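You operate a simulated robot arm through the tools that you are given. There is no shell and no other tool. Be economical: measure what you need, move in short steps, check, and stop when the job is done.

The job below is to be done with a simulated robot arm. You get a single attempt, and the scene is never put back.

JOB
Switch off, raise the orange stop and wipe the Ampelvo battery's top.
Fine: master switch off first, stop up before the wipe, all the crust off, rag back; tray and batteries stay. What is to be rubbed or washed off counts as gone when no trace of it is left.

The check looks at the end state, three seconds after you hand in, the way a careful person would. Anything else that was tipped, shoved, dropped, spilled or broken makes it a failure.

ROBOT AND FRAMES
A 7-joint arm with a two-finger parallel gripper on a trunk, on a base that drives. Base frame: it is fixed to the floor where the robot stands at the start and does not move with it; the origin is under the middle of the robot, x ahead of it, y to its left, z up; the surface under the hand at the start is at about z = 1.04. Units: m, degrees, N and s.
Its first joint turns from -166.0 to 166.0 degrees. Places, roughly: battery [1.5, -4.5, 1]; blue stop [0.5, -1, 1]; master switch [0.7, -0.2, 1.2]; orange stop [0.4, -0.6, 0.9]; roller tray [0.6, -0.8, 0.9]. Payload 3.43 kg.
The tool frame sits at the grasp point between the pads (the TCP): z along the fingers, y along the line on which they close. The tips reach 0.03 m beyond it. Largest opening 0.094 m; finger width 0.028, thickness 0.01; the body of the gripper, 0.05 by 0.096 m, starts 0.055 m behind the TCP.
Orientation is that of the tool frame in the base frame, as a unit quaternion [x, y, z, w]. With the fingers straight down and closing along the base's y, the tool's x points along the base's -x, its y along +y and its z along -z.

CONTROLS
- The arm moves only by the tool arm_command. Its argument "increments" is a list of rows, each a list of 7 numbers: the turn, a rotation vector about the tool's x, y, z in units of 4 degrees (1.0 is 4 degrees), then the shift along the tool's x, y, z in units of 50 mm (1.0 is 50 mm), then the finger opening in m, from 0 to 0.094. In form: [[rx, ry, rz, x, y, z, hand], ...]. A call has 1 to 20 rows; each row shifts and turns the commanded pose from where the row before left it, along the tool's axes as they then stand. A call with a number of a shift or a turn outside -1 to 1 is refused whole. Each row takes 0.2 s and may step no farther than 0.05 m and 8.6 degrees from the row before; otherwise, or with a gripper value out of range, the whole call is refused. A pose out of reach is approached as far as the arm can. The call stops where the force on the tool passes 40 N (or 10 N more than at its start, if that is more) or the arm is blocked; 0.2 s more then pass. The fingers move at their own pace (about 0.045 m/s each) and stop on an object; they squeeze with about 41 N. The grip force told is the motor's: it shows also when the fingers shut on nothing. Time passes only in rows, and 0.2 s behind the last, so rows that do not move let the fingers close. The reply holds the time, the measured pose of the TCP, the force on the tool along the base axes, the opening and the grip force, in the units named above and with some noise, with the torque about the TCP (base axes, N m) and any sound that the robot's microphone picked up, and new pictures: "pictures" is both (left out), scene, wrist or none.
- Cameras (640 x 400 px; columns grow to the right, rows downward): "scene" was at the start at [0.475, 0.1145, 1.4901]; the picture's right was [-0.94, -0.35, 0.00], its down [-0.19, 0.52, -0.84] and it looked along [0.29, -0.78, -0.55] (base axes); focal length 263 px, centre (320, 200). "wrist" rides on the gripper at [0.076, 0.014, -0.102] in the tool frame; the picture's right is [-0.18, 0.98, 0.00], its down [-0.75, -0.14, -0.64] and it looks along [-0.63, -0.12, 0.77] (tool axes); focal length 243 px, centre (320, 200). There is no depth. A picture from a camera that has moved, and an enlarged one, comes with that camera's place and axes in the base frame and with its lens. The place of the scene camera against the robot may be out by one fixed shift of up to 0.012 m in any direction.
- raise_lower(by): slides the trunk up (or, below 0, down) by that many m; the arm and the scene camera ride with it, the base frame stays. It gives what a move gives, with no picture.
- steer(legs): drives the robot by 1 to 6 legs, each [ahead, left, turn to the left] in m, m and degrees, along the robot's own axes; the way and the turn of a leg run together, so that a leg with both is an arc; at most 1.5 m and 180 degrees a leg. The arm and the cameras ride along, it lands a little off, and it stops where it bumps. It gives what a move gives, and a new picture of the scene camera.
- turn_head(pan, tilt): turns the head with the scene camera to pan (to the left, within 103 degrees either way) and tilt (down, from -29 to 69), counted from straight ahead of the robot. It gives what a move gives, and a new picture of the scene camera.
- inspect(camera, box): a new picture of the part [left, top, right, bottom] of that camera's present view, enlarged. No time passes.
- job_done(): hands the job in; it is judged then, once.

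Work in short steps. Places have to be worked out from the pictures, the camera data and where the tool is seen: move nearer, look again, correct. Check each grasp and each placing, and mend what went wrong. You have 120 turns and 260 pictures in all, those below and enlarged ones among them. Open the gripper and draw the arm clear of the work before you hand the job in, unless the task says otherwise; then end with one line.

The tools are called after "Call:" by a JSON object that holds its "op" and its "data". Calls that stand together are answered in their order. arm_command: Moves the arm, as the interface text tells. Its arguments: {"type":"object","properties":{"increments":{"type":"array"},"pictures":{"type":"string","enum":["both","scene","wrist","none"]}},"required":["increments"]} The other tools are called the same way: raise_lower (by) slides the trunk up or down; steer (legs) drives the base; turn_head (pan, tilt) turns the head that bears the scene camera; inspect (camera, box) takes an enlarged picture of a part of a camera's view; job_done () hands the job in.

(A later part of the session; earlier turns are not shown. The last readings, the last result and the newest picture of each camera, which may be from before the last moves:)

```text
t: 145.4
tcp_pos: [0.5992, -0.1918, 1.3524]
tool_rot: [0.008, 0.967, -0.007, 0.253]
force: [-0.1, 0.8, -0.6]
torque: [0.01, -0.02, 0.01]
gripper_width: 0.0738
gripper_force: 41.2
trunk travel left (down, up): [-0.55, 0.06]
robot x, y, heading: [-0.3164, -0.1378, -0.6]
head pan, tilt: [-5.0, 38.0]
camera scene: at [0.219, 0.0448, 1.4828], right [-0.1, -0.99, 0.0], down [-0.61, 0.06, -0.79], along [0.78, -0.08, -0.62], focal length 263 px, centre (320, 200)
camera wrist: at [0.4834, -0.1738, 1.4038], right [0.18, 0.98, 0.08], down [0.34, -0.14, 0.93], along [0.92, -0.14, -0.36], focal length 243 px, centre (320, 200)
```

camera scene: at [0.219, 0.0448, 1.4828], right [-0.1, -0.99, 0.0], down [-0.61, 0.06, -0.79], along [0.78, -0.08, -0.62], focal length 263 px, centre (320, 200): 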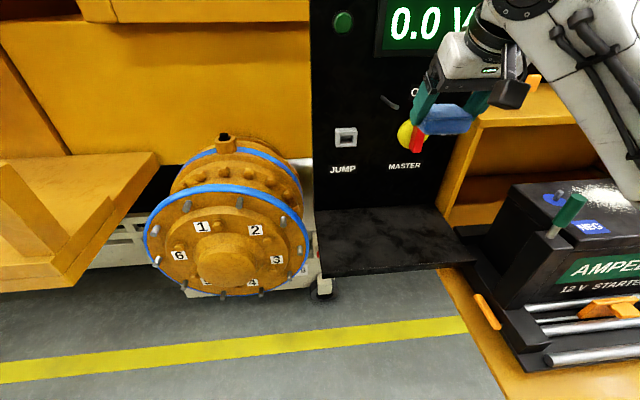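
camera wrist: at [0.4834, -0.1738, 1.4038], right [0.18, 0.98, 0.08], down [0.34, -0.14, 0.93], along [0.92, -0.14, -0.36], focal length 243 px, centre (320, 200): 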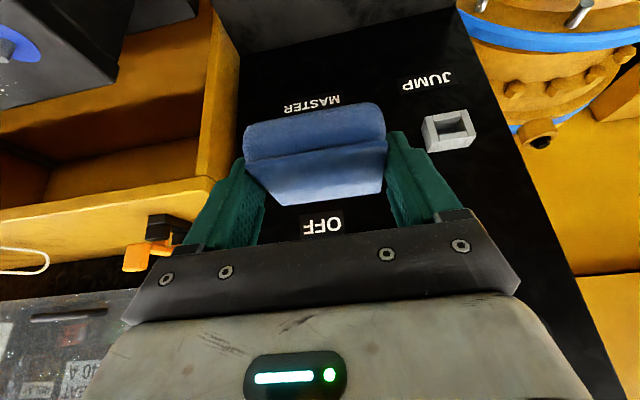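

The rag is held well. The cabinet's shelf front is near x 0.645, z 1.29, so I back off 0.1 m, then shift right 0.4 m to face the battery.

Call:
{"op": "steer", "data": {"legs": [[-0.1, 0, 0], [0, -0.4, 0]]}}

Call:
{"op": "turn_head", "data": {"pan": -10, "tilt": 35}}

```text
t: 148.7
tcp_pos: [0.4942, -0.603, 1.3546]
tool_rot: [0.009, 0.967, -0.007, 0.255]
force: [-0.8, 0.2, 0.2]
torque: [-0.01, 0.02, 0.03]
gripper_width: 0.0736
gripper_force: 41.0
trunk travel left (down, up): [-0.55, 0.06]
robot x, y, heading: [-0.4165, -0.5457, -1.0]
head pan, tilt: [-5.0, 38.0]
camera scene: at [0.1161, -0.3648, 1.4829], right [-0.1, -0.99, 0.0], down [-0.61, 0.06, -0.79], along [0.78, -0.08, -0.62], focal length 263 px, centre (320, 200)
```

scene: 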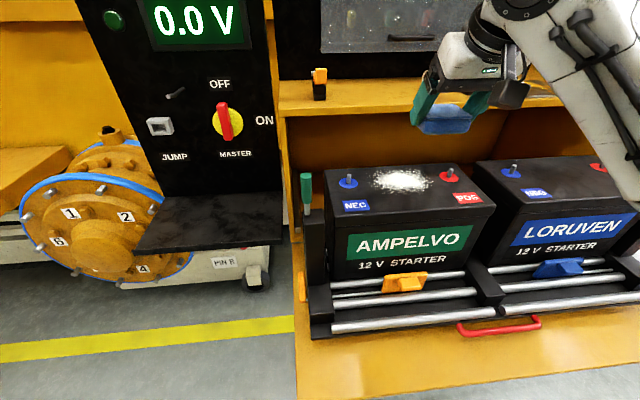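

```text
t: 149.3
tcp_pos: [0.4949, -0.6027, 1.3518]
tool_rot: [0.009, 0.967, -0.007, 0.254]
force: [-0.3, 0.3, 0.2]
torque: [0.06, -0.04, 0.0]
gripper_width: 0.0738
gripper_force: 40.9
trunk travel left (down, up): [-0.55, 0.06]
robot x, y, heading: [-0.4128, -0.5474, -1.1]
head pan, tilt: [-10.0, 35.0]
camera scene: at [0.1167, -0.3726, 1.4875], right [-0.19, -0.98, 0.0], down [-0.56, 0.11, -0.82], along [0.8, -0.16, -0.57], focal length 263 px, centre (320, 200)
```

scene: 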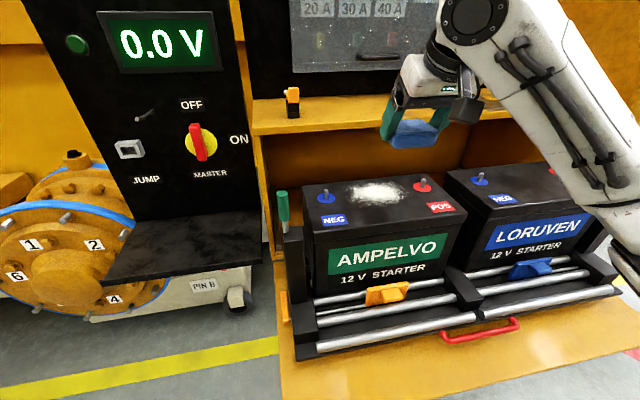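

Excellent view. Zoom on the battery top to place crust and studs.

Call:
{"op": "inspect", "data": {"camera": "scene", "box": [290, 150, 480, 260]}}

Call:
{"op": "inspect", "data": {"camera": "wrist", "box": [0, 0, 640, 400]}}

```text
3.37 times, centred on (385, 205) of scene
camera zoom: at [0.1167, -0.3726, 1.4875], right [-0.19, -0.98, 0.0], down [-0.56, 0.11, -0.82], along [0.8, -0.16, -0.57], focal length 887 px, centre (101, 183)
```

zoom: 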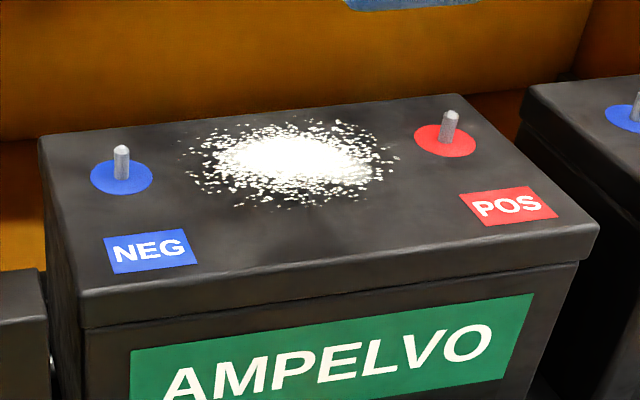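

```text
1.00 times, centred on (320, 200) of wrist (not enlarged: the box is as wide or as high as the picture)
camera zoom: at [0.3798, -0.5846, 1.4036], right [0.18, 0.98, 0.08], down [0.34, -0.14, 0.93], along [0.92, -0.14, -0.36], focal length 243 px, centre (320, 200)
```

zoom: 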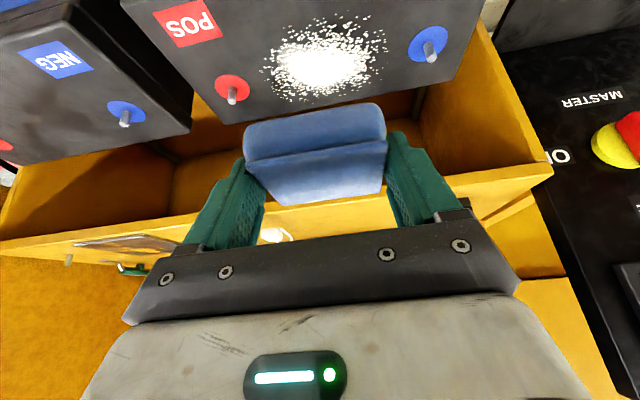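

Crust spans x 0.535–0.64, y -0.675…-0.53, studs at y -0.482 and -0.72 (x≈0.595), top z≈1.15. I drive forward 0.08 m and lower to just above.

Call:
{"op": "steer", "data": {"legs": [[0.08, 0, 0]]}}

Call:
{"op": "arm_command", "data": {"increments": [[0, 0, 0, 0.44, 0, 0.783, 0.03], [0, 0, 0, 0.44, 0, 0.783, 0.03], [0, 0, 0, 0.3, 0, 0.53, 0.03]], "pictures": "both"}}

```text
t: 150.4
tcp_pos: [0.5758, -0.6051, 1.354]
tool_rot: [0.009, 0.967, -0.008, 0.255]
force: [-0.5, -0.1, 0.0]
torque: [-0.03, 0.01, 0.0]
gripper_width: 0.074
gripper_force: 40.9
trunk travel left (down, up): [-0.55, 0.06]
robot x, y, heading: [-0.337, -0.5494, -1.1]
head pan, tilt: [-10.0, 35.0]
camera scene: at [0.1974, -0.3742, 1.4875], right [-0.19, -0.98, 0.0], down [-0.56, 0.11, -0.82], along [0.8, -0.16, -0.57], focal length 263 px, centre (320, 200)
```

scene: 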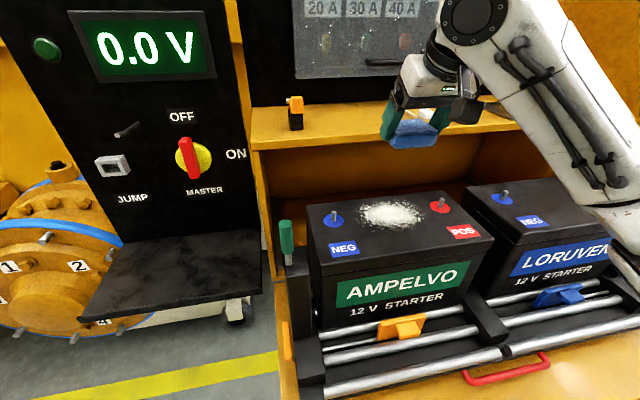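

```text
t: 151.2
tcp_pos: [0.5761, -0.6058, 1.2327]
tool_rot: [0.01, 0.967, -0.008, 0.254]
force: [0.0, -0.7, 0.2]
torque: [-0.01, -0.03, -0.05]
gripper_width: 0.0735
gripper_force: 41.0
trunk travel left (down, up): [-0.55, 0.06]
robot x, y, heading: [-0.3386, -0.5479, -0.8]
head pan, tilt: [-10.0, 35.0]
camera scene: at [0.1975, -0.3742, 1.4876], right [-0.19, -0.98, 0.0], down [-0.56, 0.11, -0.82], along [0.8, -0.16, -0.57], focal length 263 px, centre (320, 200)
camera wrist: at [0.4609, -0.5881, 1.2835], right [0.18, 0.98, 0.08], down [0.34, -0.14, 0.93], along [0.92, -0.14, -0.36], focal length 243 px, centre (320, 200)
```

scene: 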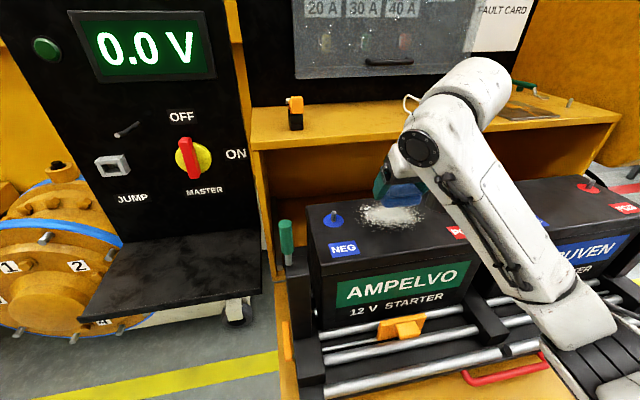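
wrist: 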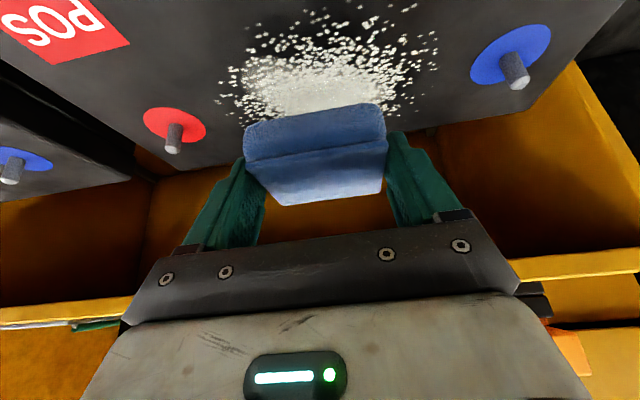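

Over the crust with clearance. I lower until contact, in small steps, watching the vertical force.

Call:
{"op": "arm_command", "data": {"increments": [[0, 0, 0, 0.245, 0, 0.435, 0.03], [0, 0, 0, 0.098, 0, 0.174, 0.03]], "pictures": "none"}}

Call:
{"op": "arm_command", "data": {"increments": [[0, 0, 0, 0.03, 0, 0.052, 0.03], [0, 0, 0, 0.03, 0, 0.052, 0.03]], "pictures": "both"}}

```text
t: 151.8
tcp_pos: [0.5767, -0.6061, 1.1981]
tool_rot: [0.009, 0.967, -0.008, 0.254]
force: [0.3, 0.0, -0.1]
torque: [-0.02, -0.02, -0.01]
gripper_width: 0.0738
gripper_force: 41.2
trunk travel left (down, up): [-0.55, 0.06]
robot x, y, heading: [-0.3348, -0.5495, -1.0]
head pan, tilt: [-10.0, 35.0]
```

```text
t: 152.4
tcp_pos: [0.5782, -0.6051, 1.1937]
tool_rot: [0.01, 0.967, -0.007, 0.255]
force: [0.4, 0.3, 4.2]
torque: [0.2, 0.08, 0.02]
gripper_width: 0.0739
gripper_force: 40.8
trunk travel left (down, up): [-0.55, 0.06]
robot x, y, heading: [-0.3344, -0.5476, -1.0]
head pan, tilt: [-10.0, 35.0]
camera scene: at [0.1973, -0.3741, 1.4877], right [-0.19, -0.98, 0.0], down [-0.56, 0.11, -0.82], along [0.8, -0.16, -0.57], focal length 263 px, centre (320, 200)
camera wrist: at [0.4611, -0.5872, 1.2434], right [0.18, 0.98, 0.08], down [0.34, -0.14, 0.93], along [0.92, -0.14, -0.35], focal length 243 px, centre (320, 200)
```

scene: 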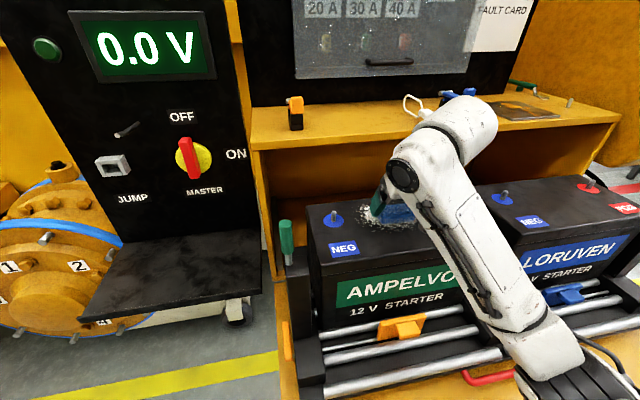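
wrist: 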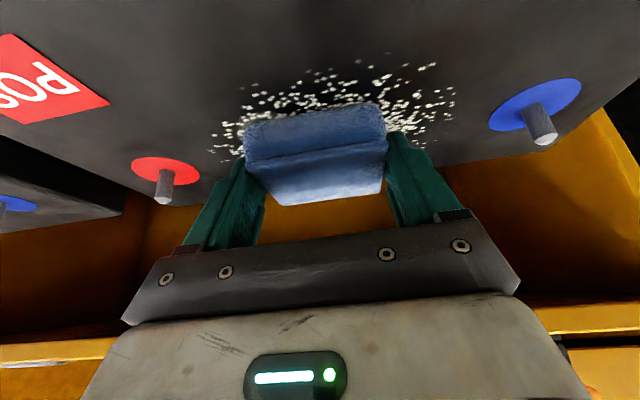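

Light contact (4 N). I press 2 mm more and stroke along x over the middle, watching the force.

Call:
{"op": "arm_command", "data": {"increments": [[0, 0, 0, 0.02, 0, 0.035, 0.03], [0, 0, 0, -0.192, 0, 0.108, 0.03], [0, 0, 0, -0.192, 0, 0.108, 0.03], [0, 0, 0, -0.192, 0, 0.108, 0.03], [0, 0, 0, 0.192, 0, -0.108, 0.03], [0, 0, 0, 0.192, 0, -0.108, 0.03], [0, 0, 0, 0.192, 0, -0.108, 0.03], [0, 0, 0, 0.192, 0, -0.108, 0.03], [0, 0, 0, 0.192, 0, -0.108, 0.03], [0, 0, 0, 0.192, 0, -0.108, 0.03], [0, 0, 0, 0.192, 0, -0.108, 0.03]], "pictures": "wrist"}}

```text
t: 154.8
tcp_pos: [0.5307, -0.6067, 1.1931]
tool_rot: [0.011, 0.967, -0.008, 0.254]
force: [-1.5, -1.1, 36.4]
torque: [0.41, -0.48, -0.05]
gripper_width: 0.074
gripper_force: 41.8
trunk travel left (down, up): [-0.55, 0.06]
robot x, y, heading: [-0.3376, -0.5463, -1.0]
head pan, tilt: [-10.0, 35.0]
camera wrist: at [0.4148, -0.5873, 1.2425], right [0.18, 0.98, 0.08], down [0.33, -0.14, 0.93], along [0.92, -0.14, -0.35], focal length 243 px, centre (320, 200)
```

wrist: 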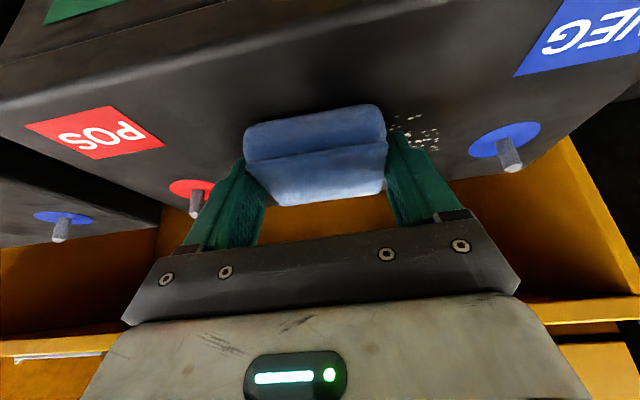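

The crust comes off; force 36 N is a bit high. I ease 1 mm, shift to +y and stroke back and forth there.

Call:
{"op": "arm_command", "data": {"increments": [[0, 0, 0, -0.014, 0, -0.025, 0.03], [0, 0, 0, 0, 0.25, 0, 0.03], [0, 0, 0, 0, 0.25, 0, 0.03], [0, 0, 0, 0, 0.25, 0, 0.03], [0, 0, 0, -0.192, 0, 0.108, 0.03], [0, 0, 0, -0.192, 0, 0.108, 0.03], [0, 0, 0, -0.192, 0, 0.108, 0.03], [0, 0, 0, -0.192, 0, 0.108, 0.03], [0, 0, 0, -0.192, 0, 0.108, 0.03], [0, 0, 0, -0.192, 0, 0.108, 0.03], [0, 0, 0, -0.192, 0, 0.108, 0.03]], "pictures": "wrist"}}

```text
t: 157.2
tcp_pos: [0.608, -0.5702, 1.1924]
tool_rot: [0.009, 0.967, -0.008, 0.256]
force: [-9.1, 0.9, 23.7]
torque: [0.72, 0.14, 0.29]
gripper_width: 0.0734
gripper_force: 41.0
trunk travel left (down, up): [-0.55, 0.06]
robot x, y, heading: [-0.3375, -0.5459, -1.1]
head pan, tilt: [-10.0, 35.0]
camera wrist: at [0.4922, -0.5513, 1.2424], right [0.18, 0.98, 0.08], down [0.34, -0.14, 0.93], along [0.92, -0.14, -0.35], focal length 243 px, centre (320, 200)
```

wrist: 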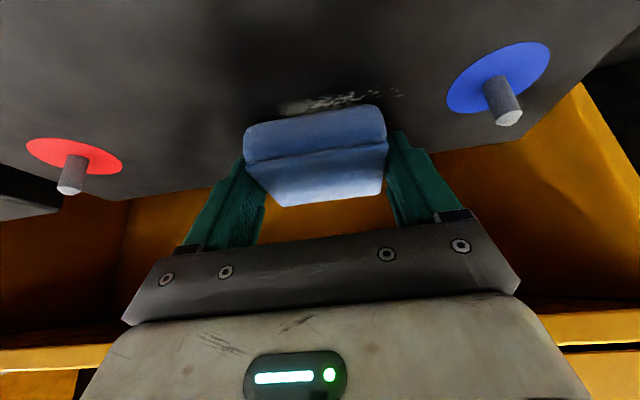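

Some faint remains lie in front; I stroke back, and work toward the -y side.

Call:
{"op": "arm_command", "data": {"increments": [[0, 0, 0, 0.192, 0.04, -0.108, 0.03], [0, 0, 0, 0.192, 0.04, -0.108, 0.03], [0, 0, 0, 0.192, 0.04, -0.108, 0.03], [0, 0, 0, 0.192, 0.04, -0.108, 0.03], [0, 0, 0, 0.192, 0, -0.108, 0.03], [0, 0, 0, 0.192, 0, -0.108, 0.03], [0, 0, 0, 0.192, 0, -0.108, 0.03], [0, 0, 0, 0.1, 0, -0.056, 0.03], [0, 0, 0, 0, -0.3, 0, 0.03], [0, 0, 0, 0, -0.3, 0, 0.03], [0, 0, 0, 0, -0.3, 0, 0.03], [0, 0, 0, 0, -0.3, 0, 0.03], [0, 0, 0, 0, -0.3, 0, 0.03]], "pictures": "wrist"}}

```text
t: 160.0
tcp_pos: [0.5246, -0.6349, 1.1906]
tool_rot: [0.009, 0.967, -0.008, 0.253]
force: [0.3, 8.7, 19.6]
torque: [0.67, -0.23, 0.1]
gripper_width: 0.074
gripper_force: 41.1
trunk travel left (down, up): [-0.55, 0.06]
robot x, y, heading: [-0.3362, -0.5509, -1.0]
head pan, tilt: [-10.0, 35.0]
camera wrist: at [0.4087, -0.6155, 1.2424], right [0.18, 0.98, 0.08], down [0.34, -0.14, 0.93], along [0.92, -0.14, -0.36], focal length 243 px, centre (320, 200)
```

wrist: 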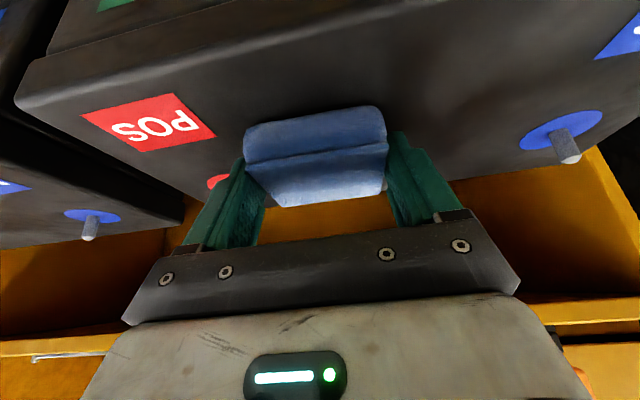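

Now the -y lane forward, then across the back at far x.

Call:
{"op": "arm_command", "data": {"increments": [[0, 0, 0, -0.192, -0.01, 0.108, 0.03], [0, 0, 0, -0.192, -0.01, 0.108, 0.03], [0, 0, 0, -0.192, 0, 0.108, 0.03], [0, 0, 0, -0.192, 0, 0.108, 0.03], [0, 0, 0, -0.192, 0, 0.108, 0.03], [0, 0, 0, -0.192, 0, 0.108, 0.03], [0, 0, 0, -0.192, 0, 0.108, 0.03], [0, 0, 0, -0.16, 0, 0.09, 0.03], [0, 0, 0, 0, 0.3, 0, 0.03], [0, 0, 0, 0, 0.3, 0, 0.03], [0, 0, 0, 0, 0.3, 0, 0.03], [0, 0, 0, 0, 0.3, 0, 0.03], [0, 0, 0, 0, 0.3, 0, 0.03]], "pictures": "wrist"}}

```text
t: 162.8
tcp_pos: [0.6135, -0.5613, 1.1904]
tool_rot: [0.011, 0.967, -0.007, 0.255]
force: [0.6, -2.7, 12.0]
torque: [-0.06, 0.13, -0.01]
gripper_width: 0.0738
gripper_force: 40.9
trunk travel left (down, up): [-0.55, 0.06]
robot x, y, heading: [-0.3364, -0.5464, -1.0]
head pan, tilt: [-10.0, 35.0]
camera wrist: at [0.4983, -0.5441, 1.242], right [0.18, 0.98, 0.08], down [0.34, -0.14, 0.93], along [0.92, -0.14, -0.35], focal length 243 px, centre (320, 200)
```

wrist: 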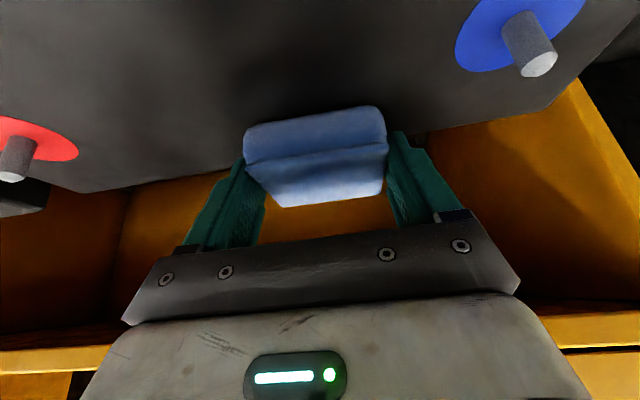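

It looks clean. I lift off and back away to inspect the top.

Call:
{"op": "arm_command", "data": {"increments": [[0, 0, 0, -0.2, 0, -0.4, 0.03], [0, 0, 0, -0.4, 0, -0.78, 0.03], [0, 0, 0, -0.4, 0, -0.78, 0.03], [0, 0, 0, -0.4, 0, -0.78, 0.03], [0, 0, 0, 0.78, 0, -0.44, 0.03], [0, 0, 0, 0.78, 0, -0.44, 0.03]], "pictures": "both"}}

Call:
{"op": "inspect", "data": {"camera": "wrist", "box": [160, 0, 520, 130]}}

Call:
{"op": "inspect", "data": {"camera": "scene", "box": [300, 180, 460, 270]}}

```text
t: 164.2
tcp_pos: [0.5191, -0.559, 1.3461]
tool_rot: [0.009, 0.967, -0.008, 0.254]
force: [-0.1, 0.7, -0.4]
torque: [-0.02, 0.01, -0.03]
gripper_width: 0.0739
gripper_force: 41.1
trunk travel left (down, up): [-0.55, 0.06]
robot x, y, heading: [-0.3372, -0.5443, -1.0]
head pan, tilt: [-10.0, 35.0]
camera scene: at [0.1974, -0.374, 1.4875], right [-0.19, -0.98, 0.0], down [-0.56, 0.11, -0.82], along [0.8, -0.16, -0.57], focal length 263 px, centre (320, 200)
camera wrist: at [0.4046, -0.5415, 1.3961], right [0.18, 0.98, 0.08], down [0.34, -0.14, 0.93], along [0.92, -0.14, -0.36], focal length 243 px, centre (320, 200)
```

scene: 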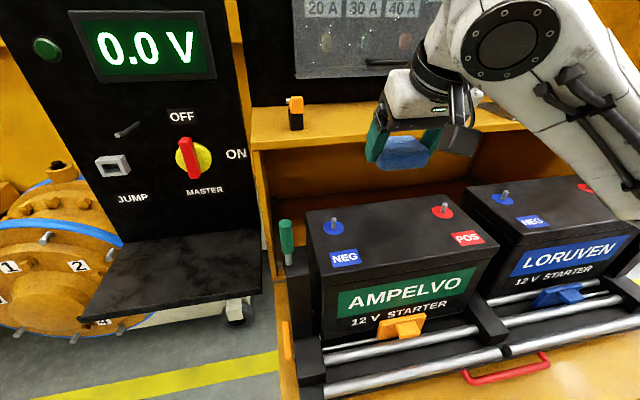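
wrist: 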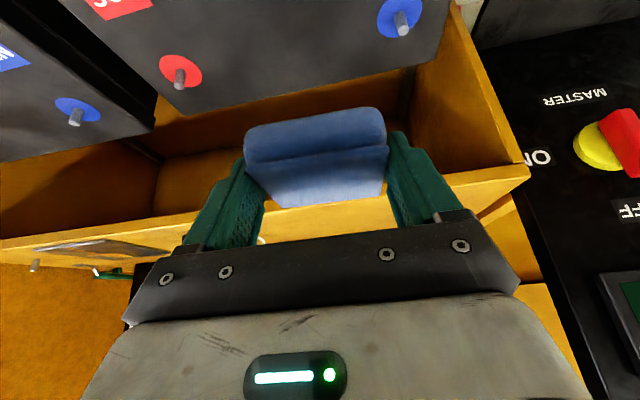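

```text
1.78 times, centred on (340, 65) of wrist
camera zoom: at [0.4046, -0.5415, 1.3961], right [0.18, 0.98, 0.08], down [0.34, -0.14, 0.93], along [0.92, -0.14, -0.36], focal length 431 px, centre (284, 440)
```

zoom: 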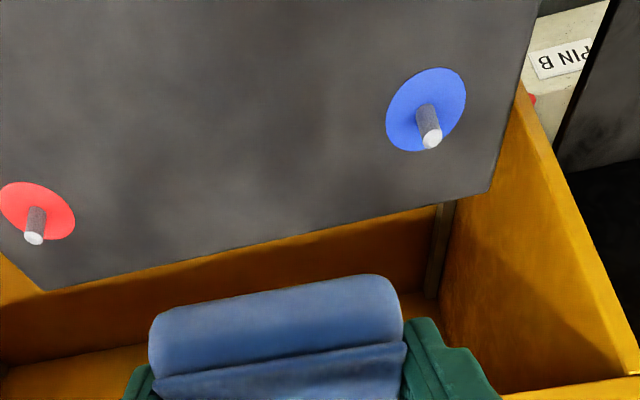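

```text
4.00 times, centred on (380, 225) of scene
camera zoom: at [0.1974, -0.374, 1.4875], right [-0.19, -0.98, 0.0], down [-0.56, 0.11, -0.82], along [0.8, -0.16, -0.57], focal length 1053 px, centre (80, 100)
```

zoom: 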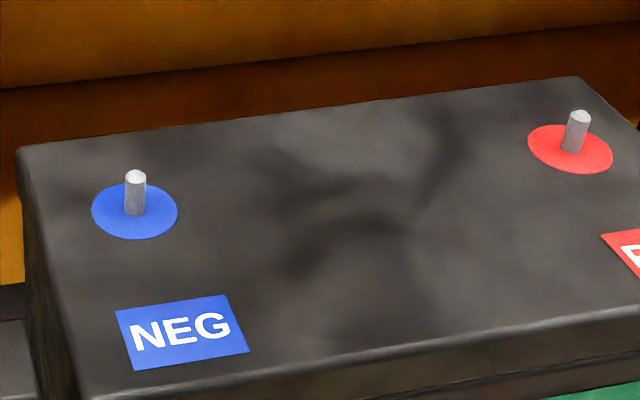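

The top is spotless. But compared with the earlier picture from the same camera place, the Ampelvo seems to sit a little nearer; I check it against the stop.

Call:
{"op": "inspect", "data": {"camera": "scene", "box": [300, 240, 520, 390]}}

Call:
{"op": "inspect", "data": {"camera": "scene", "box": [360, 270, 460, 350]}}

```text
2.67 times, centred on (410, 315) of scene
camera zoom: at [0.1974, -0.374, 1.4875], right [-0.19, -0.98, 0.0], down [-0.56, 0.11, -0.82], along [0.8, -0.16, -0.57], focal length 702 px, centre (80, -107)
```

zoom: 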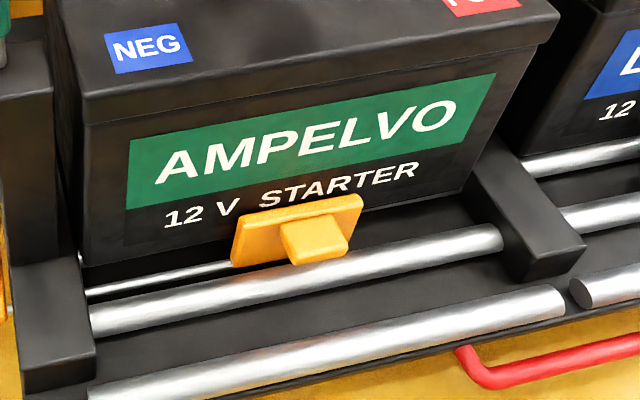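

```text
5.00 times, centred on (410, 310) of scene
camera zoom: at [0.1974, -0.374, 1.4875], right [-0.19, -0.98, 0.0], down [-0.56, 0.11, -0.82], along [0.8, -0.16, -0.57], focal length 1316 px, centre (-130, -350)
```

zoom: 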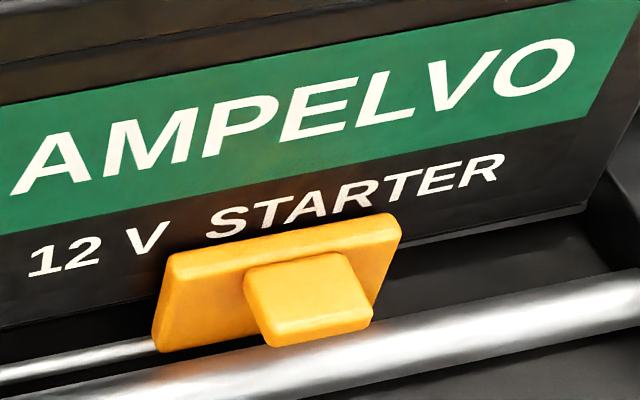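

The battery has rolled about 2 cm forward against the raised stop during the rubbing. I will nudge it back to its original place, pushing its front rim softly with the rag. First I back up.

Call:
{"op": "steer", "data": {"legs": [[-0.16, 0, 0]]}}

Call:
{"op": "arm_command", "data": {"increments": [[0, 0, 0, 0, -0.8, 0, 0.03], [0, 0, 0, 0.3, 0, 0.53, 0.03], [0, 0, 0, 0.45, 0, 0.8, 0.03], [0, 0, 0, 0.45, 0, 0.8, 0.03], [0, 0, 0, 0.4, 0, 0.72, 0.03]], "pictures": "both"}}

```text
t: 165.6
tcp_pos: [0.3606, -0.5593, 1.3446]
tool_rot: [0.011, 0.967, -0.008, 0.255]
force: [-0.1, 0.3, -0.6]
torque: [0.03, 0.02, 0.02]
gripper_width: 0.0737
gripper_force: 40.8
trunk travel left (down, up): [-0.55, 0.06]
robot x, y, heading: [-0.4956, -0.5462, -1.1]
head pan, tilt: [-10.0, 35.0]
camera scene: at [0.0379, -0.3718, 1.4875], right [-0.19, -0.98, 0.0], down [-0.56, 0.11, -0.82], along [0.8, -0.16, -0.57], focal length 263 px, centre (320, 200)
```

scene: 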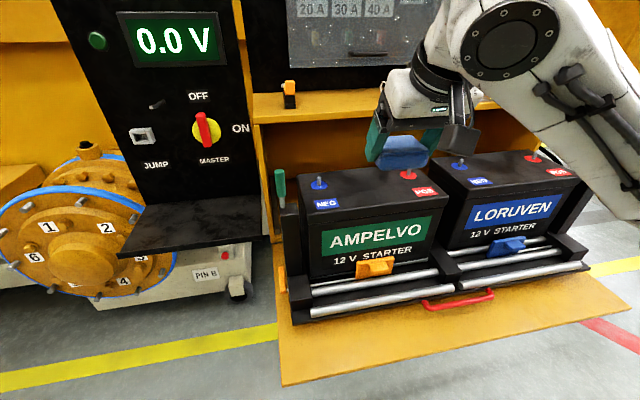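

```text
t: 166.8
tcp_pos: [0.359, -0.6018, 1.1817]
tool_rot: [0.01, 0.967, -0.008, 0.255]
force: [-0.4, 1.1, -0.6]
torque: [0.0, -0.01, -0.01]
gripper_width: 0.074
gripper_force: 41.2
trunk travel left (down, up): [-0.55, 0.06]
robot x, y, heading: [-0.4942, -0.5466, -1.0]
head pan, tilt: [-10.0, 35.0]
camera scene: at [0.0378, -0.372, 1.4877], right [-0.19, -0.98, 0.0], down [-0.56, 0.11, -0.82], along [0.8, -0.16, -0.57], focal length 263 px, centre (320, 200)
camera wrist: at [0.2435, -0.5825, 1.2322], right [0.18, 0.98, 0.08], down [0.34, -0.14, 0.93], along [0.92, -0.14, -0.35], focal length 243 px, centre (320, 200)
```

scene: 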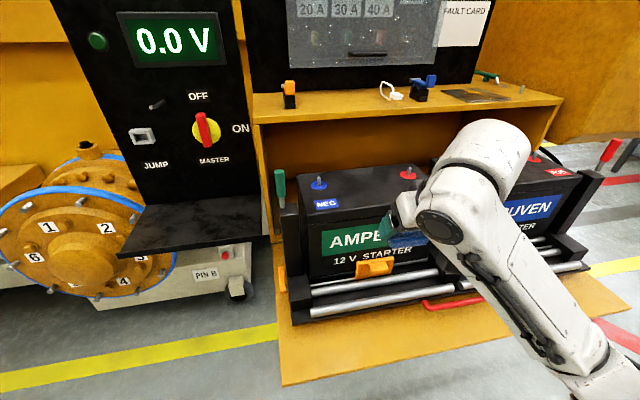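
wrist: 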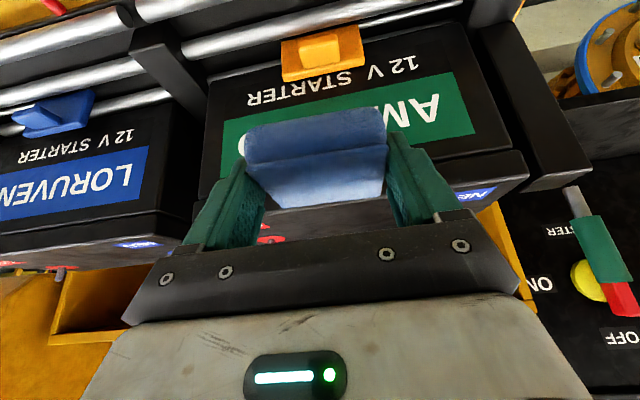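

Clear of everything. I lower to rim height and advance in +x until the rag touches the battery's front.

Call:
{"op": "arm_command", "data": {"increments": [[0, 0, 0, 0.265, 0, 0.47, 0.03], [0, 0, 0, -0.174, 0, 0.098, 0.03], [0, 0, 0, -0.174, 0, 0.098, 0.03], [0, 0, 0, -0.174, 0, 0.098, 0.03], [0, 0, 0, -0.174, 0, 0.098, 0.03], [0, 0, 0, -0.087, 0, 0.049, 0.03]], "pictures": "both"}}

```text
t: 168.2
tcp_pos: [0.4059, -0.6011, 1.1551]
tool_rot: [0.01, 0.967, -0.008, 0.254]
force: [-0.4, -0.1, -0.2]
torque: [-0.03, 0.01, 0.01]
gripper_width: 0.0734
gripper_force: 40.9
trunk travel left (down, up): [-0.55, 0.06]
robot x, y, heading: [-0.4938, -0.5486, -0.6]
head pan, tilt: [-10.0, 35.0]
camera scene: at [0.0378, -0.3718, 1.4875], right [-0.19, -0.98, 0.0], down [-0.56, 0.11, -0.82], along [0.8, -0.16, -0.57], focal length 263 px, centre (320, 200)
camera wrist: at [0.2901, -0.5822, 1.2054], right [0.18, 0.98, 0.08], down [0.34, -0.14, 0.93], along [0.92, -0.14, -0.36], focal length 243 px, centre (320, 200)
```

scene: 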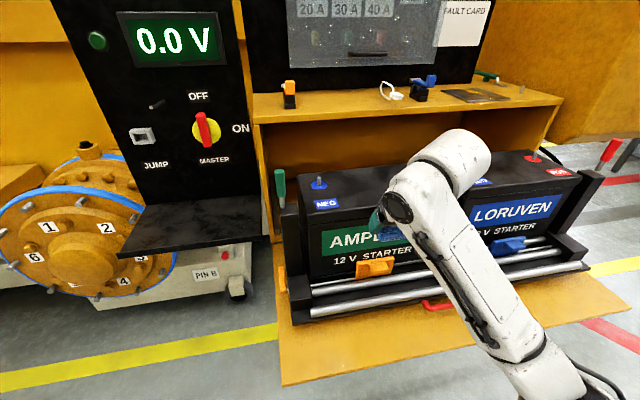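
wrist: 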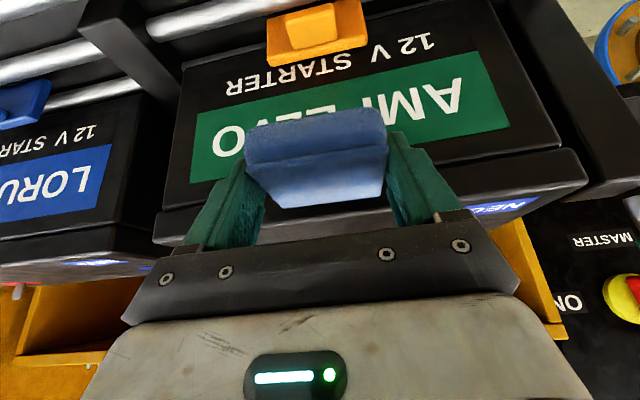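

No contact yet; I advance 5 mm at a time.

Call:
{"op": "arm_command", "data": {"increments": [[0, 0, 0, -0.087, 0, 0.049, 0.03], [0, 0, 0, -0.087, 0, 0.049, 0.03]], "pictures": "none"}}

Call:
{"op": "arm_command", "data": {"increments": [[0, 0, 0, -0.087, 0, 0.049, 0.03]], "pictures": "none"}}

Call:
{"op": "arm_command", "data": {"increments": [[0, 0, 0, -0.087, 0, 0.049, 0.03]], "pictures": "both"}}

```text
t: 168.8
tcp_pos: [0.4153, -0.6008, 1.1547]
tool_rot: [0.01, 0.967, -0.007, 0.253]
force: [0.4, -0.4, -0.3]
torque: [0.01, 0.05, -0.01]
gripper_width: 0.0739
gripper_force: 40.9
trunk travel left (down, up): [-0.55, 0.06]
robot x, y, heading: [-0.4933, -0.5437, -1.0]
head pan, tilt: [-10.0, 35.0]
```

```text
t: 169.2
tcp_pos: [0.419, -0.6011, 1.1538]
tool_rot: [0.009, 0.967, -0.008, 0.253]
force: [-4.8, 0.5, 0.0]
torque: [0.05, 0.13, 0.17]
gripper_width: 0.0738
gripper_force: 41.4
trunk travel left (down, up): [-0.55, 0.06]
robot x, y, heading: [-0.4993, -0.5452, -1.3]
head pan, tilt: [-10.0, 35.0]
```

```text
t: 169.6
tcp_pos: [0.425, -0.6015, 1.1545]
tool_rot: [0.01, 0.967, -0.008, 0.254]
force: [-0.1, 0.2, -0.2]
torque: [0.0, -0.01, 0.02]
gripper_width: 0.074
gripper_force: 41.3
trunk travel left (down, up): [-0.55, 0.06]
robot x, y, heading: [-0.4977, -0.5411, -1.2]
head pan, tilt: [-10.0, 35.0]
camera scene: at [0.0382, -0.3718, 1.4874], right [-0.19, -0.98, 0.0], down [-0.56, 0.11, -0.82], along [0.8, -0.16, -0.57], focal length 263 px, centre (320, 200)
camera wrist: at [0.3105, -0.5826, 1.2057], right [0.18, 0.98, 0.08], down [0.34, -0.14, 0.93], along [0.92, -0.14, -0.35], focal length 243 px, centre (320, 200)
```

scene: 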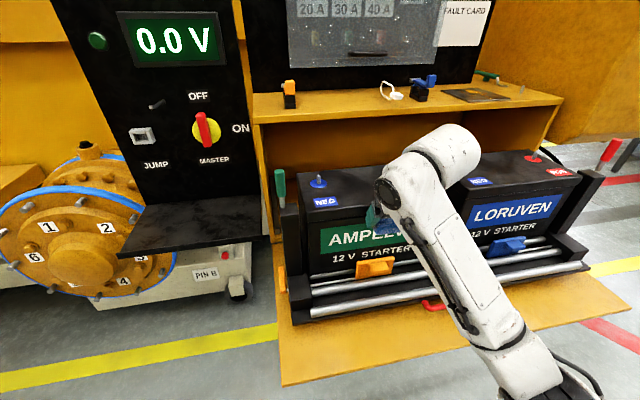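
wrist: 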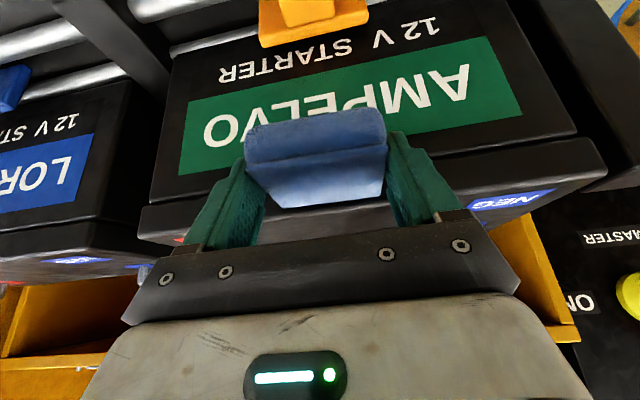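

The battery rolls easily (5 N). I push a further 8 mm slowly and measure.

Call:
{"op": "arm_command", "data": {"increments": [[0, 0, 0, -0.035, 0, 0.02, 0.03], [0, 0, 0, -0.035, 0, 0.02, 0.03], [0, 0, 0, -0.035, 0, 0.02, 0.03], [0, 0, 0, -0.035, 0, 0.02, 0.03]], "pictures": "none"}}

Call:
{"op": "inspect", "data": {"camera": "scene", "box": [280, 160, 440, 300]}}

```text
t: 170.6
tcp_pos: [0.434, -0.6022, 1.1556]
tool_rot: [0.01, 0.967, -0.008, 0.254]
force: [-6.4, 1.8, -2.3]
torque: [0.04, 0.27, 0.3]
gripper_width: 0.074
gripper_force: 41.4
trunk travel left (down, up): [-0.55, 0.06]
robot x, y, heading: [-0.4937, -0.5442, -1.0]
head pan, tilt: [-10.0, 35.0]
```

```text
2.86 times, centred on (360, 230) of scene
camera zoom: at [0.0377, -0.3716, 1.4875], right [-0.19, -0.98, 0.0], down [-0.56, 0.11, -0.82], along [0.8, -0.16, -0.57], focal length 752 px, centre (206, 114)
```

zoom: 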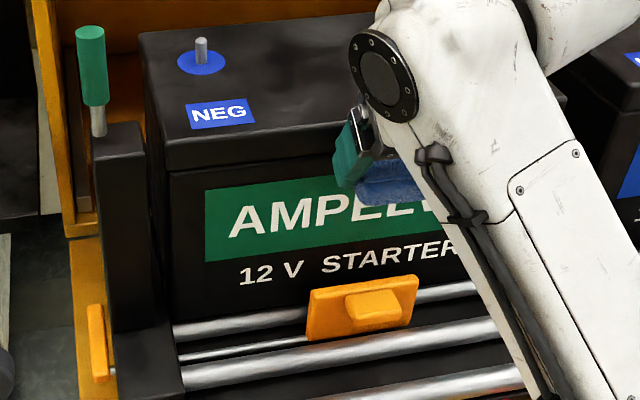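

Stud now at x≈0.590, originally ≈0.592; the far roller shows again as before. A final 2 mm, then I retreat.

Call:
{"op": "arm_command", "data": {"increments": [[0, 0, 0, -0.035, 0, 0.02, 0.03], [0, 0, 0, 0, 0, 0, 0.03], [0, 0, 0, 0.1, 0, -0.056, 0.03], [0, 0, 0, 0.4, 0, -0.22, 0.03], [0, 0, 0, 0.8, 0, -0.45, 0.03], [0, 0, 0, -0.4, 0, -0.7, 0.03], [0, 0, 0, -0.4, 0, -0.7, 0.03], [0, 0, 0, -0.4, 0, -0.7, 0.03], [0, 0, 0, -0.4, 0, -0.7, 0.03], [0, 0, 0, -0.4, 0, -0.7, 0.03]], "pictures": "scene"}}

Call:
{"op": "inspect", "data": {"camera": "scene", "box": [280, 150, 480, 310]}}

```text
t: 172.8
tcp_pos: [0.3651, -0.5985, 1.3543]
tool_rot: [0.009, 0.967, -0.008, 0.254]
force: [0.6, 0.3, -0.9]
torque: [0.0, 0.02, -0.03]
gripper_width: 0.0742
gripper_force: 41.1
trunk travel left (down, up): [-0.55, 0.06]
robot x, y, heading: [-0.4986, -0.5461, -1.0]
head pan, tilt: [-10.0, 35.0]
camera scene: at [0.0378, -0.3718, 1.4874], right [-0.19, -0.98, 0.0], down [-0.56, 0.11, -0.82], along [0.8, -0.16, -0.57], focal length 263 px, centre (320, 200)
```

scene: 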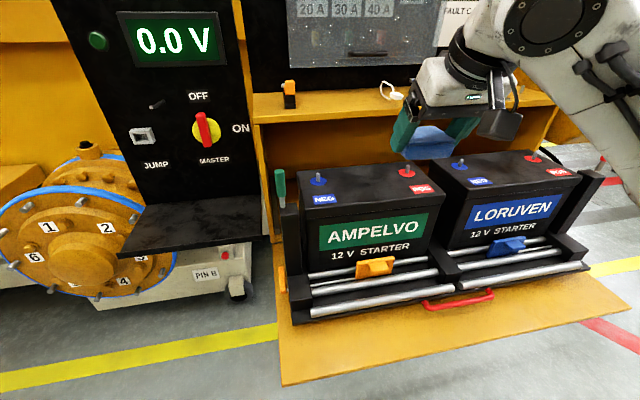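

```text
2.50 times, centred on (380, 230) of scene
camera zoom: at [0.0378, -0.3718, 1.4874], right [-0.19, -0.98, 0.0], down [-0.56, 0.11, -0.82], along [0.8, -0.16, -0.57], focal length 658 px, centre (170, 125)
```

zoom: 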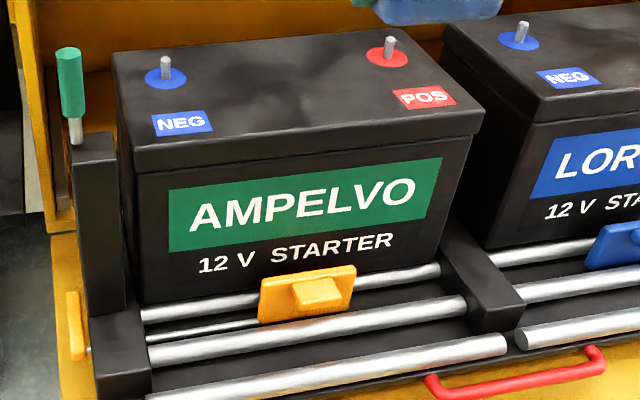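

All restored and clean. Now I drive back to the pick position to return the rag.

Call:
{"op": "steer", "data": {"legs": [[0, 0.407, 0], [0.22, 0, 0]]}}

```text
t: 176.6
tcp_pos: [0.5909, -0.1891, 1.3546]
tool_rot: [0.007, 0.967, -0.007, 0.255]
force: [0.3, -0.8, -1.1]
torque: [0.01, -0.02, 0.03]
gripper_width: 0.0741
gripper_force: 41.0
trunk travel left (down, up): [-0.55, 0.06]
robot x, y, heading: [-0.2696, -0.1421, -0.8]
head pan, tilt: [-10.0, 35.0]
camera scene: at [0.2625, 0.0361, 1.4875], right [-0.18, -0.98, 0.0], down [-0.56, 0.11, -0.82], along [0.81, -0.15, -0.57], focal length 263 px, centre (320, 200)
```

scene: 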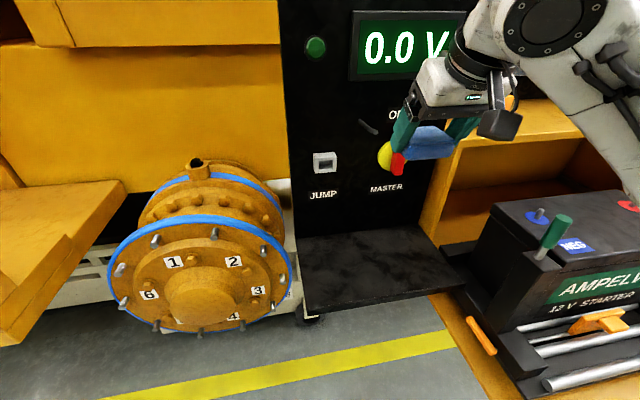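

Hand is right over the old place. I descend to just above the shelf.

Call:
{"op": "arm_command", "data": {"increments": [[0, 0, 0, -0.14, -0.1, 0.08, 0.03], [0, 0, 0, 0.48, 0, 0.86, 0.03], [0, 0, 0, 0.48, 0, 0.86, 0.03], [0, 0, 0, 0.48, 0, 0.86, 0.03], [0, 0, 0, 0.48, 0, 0.86, 0.03], [0, 0, 0, 0.48, 0, 0.86, 0.03], [0, 0, 0, 0.15, 0, 0.26, 0.03]], "pictures": "both"}}

```text
t: 178.2
tcp_pos: [0.5997, -0.1972, 1.0943]
tool_rot: [0.006, 0.967, -0.006, 0.255]
force: [-0.4, -0.3, -0.6]
torque: [0.0, 0.01, 0.0]
gripper_width: 0.0745
gripper_force: 41.2
trunk travel left (down, up): [-0.55, 0.06]
robot x, y, heading: [-0.2712, -0.1415, -0.9]
head pan, tilt: [-10.0, 35.0]
camera scene: at [0.2625, 0.0362, 1.4876], right [-0.18, -0.98, 0.0], down [-0.56, 0.11, -0.82], along [0.81, -0.15, -0.57], focal length 263 px, centre (320, 200)
camera wrist: at [0.4849, -0.1795, 1.1453], right [0.18, 0.98, 0.08], down [0.34, -0.14, 0.93], along [0.92, -0.14, -0.36], focal length 243 px, centre (320, 200)
```

scene: 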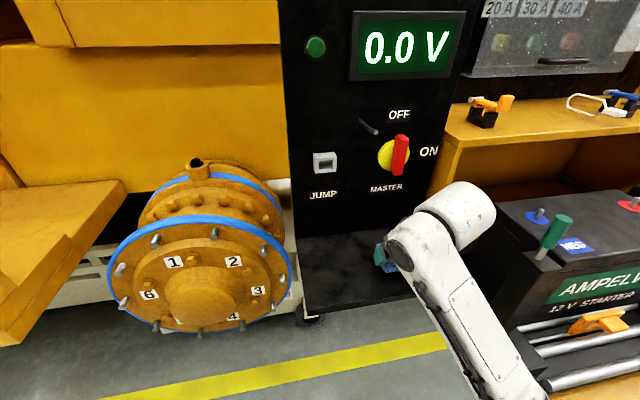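
wrist: 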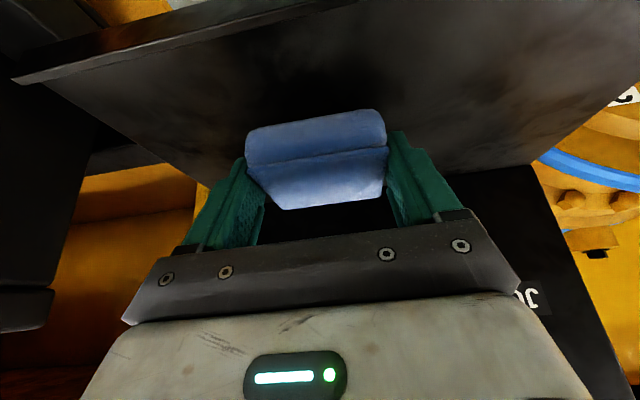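

15 mm to go; I set it down gently and look at the force.

Call:
{"op": "arm_command", "data": {"increments": [[0, 0, 0, 0.08, 0.04, 0.14, 0.03], [0, 0, 0, 0.05, 0, 0.09, 0.03], [0, 0, 0, 0.02, 0, 0.035, 0.03]], "pictures": "none"}}

```text
t: 179.0
tcp_pos: [0.6013, -0.1957, 1.0787]
tool_rot: [0.006, 0.967, -0.007, 0.255]
force: [0.4, -0.5, -0.4]
torque: [0.01, 0.0, 0.03]
gripper_width: 0.074
gripper_force: 41.2
trunk travel left (down, up): [-0.55, 0.06]
robot x, y, heading: [-0.27, -0.1409, -0.6]
head pan, tilt: [-10.0, 35.0]
```

At the pick height but no contact yet; I lower by 1.5 mm steps.

Call:
{"op": "arm_command", "data": {"increments": [[0, 0, 0, 0.015, 0, 0.026, 0.03]], "pictures": "none"}}

Call:
{"op": "arm_command", "data": {"increments": [[0, 0, 0, 0.015, 0, 0.026, 0.03]], "pictures": "none"}}

```text
t: 179.4
tcp_pos: [0.6003, -0.1958, 1.0764]
tool_rot: [0.006, 0.967, -0.006, 0.253]
force: [0.4, 0.2, -0.1]
torque: [0.0, 0.04, -0.01]
gripper_width: 0.0741
gripper_force: 41.6
trunk travel left (down, up): [-0.55, 0.06]
robot x, y, heading: [-0.271, -0.1418, -0.5]
head pan, tilt: [-10.0, 35.0]
```

```text
t: 179.8
tcp_pos: [0.6004, -0.1965, 1.0749]
tool_rot: [0.006, 0.967, -0.006, 0.255]
force: [-0.6, -0.3, 3.7]
torque: [0.17, 0.11, -0.01]
gripper_width: 0.0739
gripper_force: 41.0
trunk travel left (down, up): [-0.55, 0.06]
robot x, y, heading: [-0.2709, -0.1417, -0.6]
head pan, tilt: [-10.0, 35.0]
```

Contact (3.7 N): the rag rests on the shelf. I open and rise straight up.

Call:
{"op": "arm_command", "data": {"increments": [[0, 0, 0, 0, 0, 0, 0.094], [0, 0, 0, 0, 0, 0, 0.094], [0, 0, 0, 0, 0, 0, 0.094], [0, 0, 0, -0.2, 0, -0.35, 0.094], [0, 0, 0, -0.4, 0, -0.7, 0.094], [0, 0, 0, -0.4, 0, -0.7, 0.094], [0, 0, 0, -0.4, 0, -0.7, 0.094]], "pictures": "both"}}

```text
t: 181.4
tcp_pos: [0.5987, -0.1921, 1.2182]
tool_rot: [0.006, 0.967, -0.007, 0.254]
force: [-0.4, -0.5, -0.1]
torque: [0.03, 0.0, 0.0]
gripper_width: 0.094
gripper_force: 0.0
trunk travel left (down, up): [-0.55, 0.06]
robot x, y, heading: [-0.2714, -0.1386, -0.5]
head pan, tilt: [-10.0, 35.0]
camera scene: at [0.2624, 0.0363, 1.4874], right [-0.18, -0.98, 0.0], down [-0.56, 0.11, -0.82], along [0.81, -0.15, -0.57], focal length 263 px, centre (320, 200)
camera wrist: at [0.484, -0.1745, 1.2691], right [0.18, 0.98, 0.08], down [0.34, -0.14, 0.93], along [0.92, -0.14, -0.36], focal length 243 px, centre (320, 200)
```

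scene: 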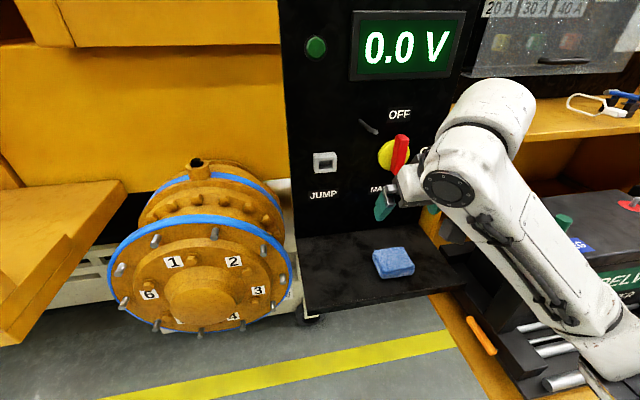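
wrist: 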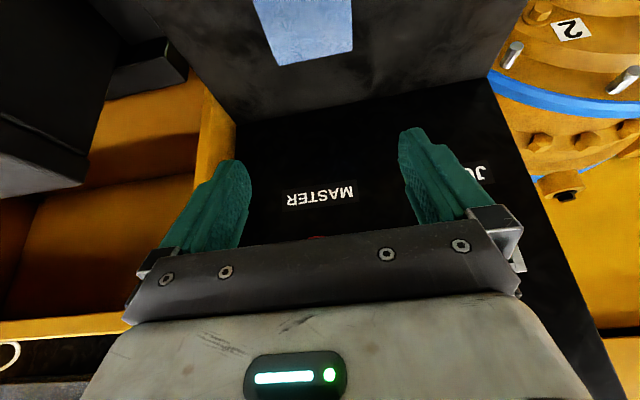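

The rag lies flat in its old spot. I drive back to clear the work and take a last look at everything.

Call:
{"op": "steer", "data": {"legs": [[-0.25, 0, 0]]}}

Call:
{"op": "turn_head", "data": {"pan": -30, "tilt": 30}}

```text
t: 183.2
tcp_pos: [0.3501, -0.1921, 1.2186]
tool_rot: [0.008, 0.967, -0.007, 0.253]
force: [1.6, -0.3, 0.9]
torque: [0.02, 0.0, -0.01]
gripper_width: 0.0939
gripper_force: 0.1
trunk travel left (down, up): [-0.55, 0.06]
robot x, y, heading: [-0.5206, -0.1381, -0.7]
head pan, tilt: [-10.0, 35.0]
camera scene: at [0.0148, 0.0376, 1.4875], right [-0.19, -0.98, 0.0], down [-0.56, 0.11, -0.82], along [0.8, -0.15, -0.57], focal length 263 px, centre (320, 200)
```

scene: 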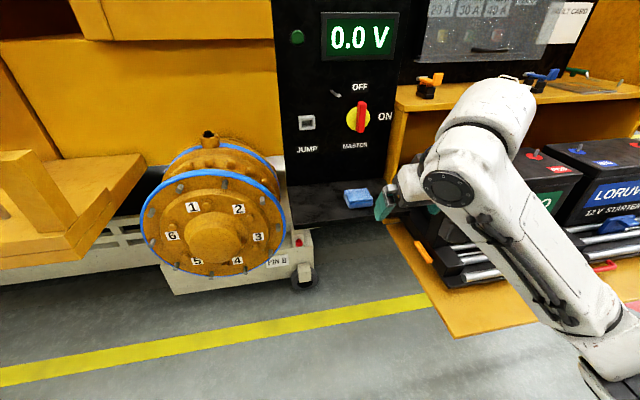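

```text
t: 184.1
tcp_pos: [0.3513, -0.1928, 1.2172]
tool_rot: [0.008, 0.967, -0.007, 0.255]
force: [-0.2, 1.0, -0.5]
torque: [-0.01, 0.02, -0.03]
gripper_width: 0.0941
gripper_force: 0.2
trunk travel left (down, up): [-0.55, 0.06]
robot x, y, heading: [-0.5195, -0.1372, -0.7]
head pan, tilt: [-30.0, 30.0]
camera scene: at [0.0059, 0.0079, 1.4953], right [-0.51, -0.86, 0.0], down [-0.43, 0.26, -0.87], along [0.74, -0.44, -0.5], focal length 263 px, centre (320, 200)
```

scene: 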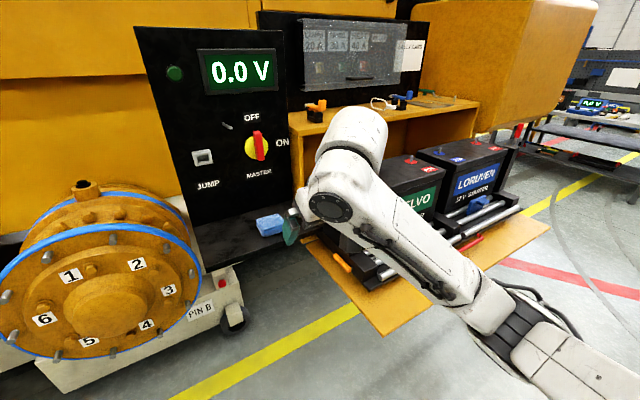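

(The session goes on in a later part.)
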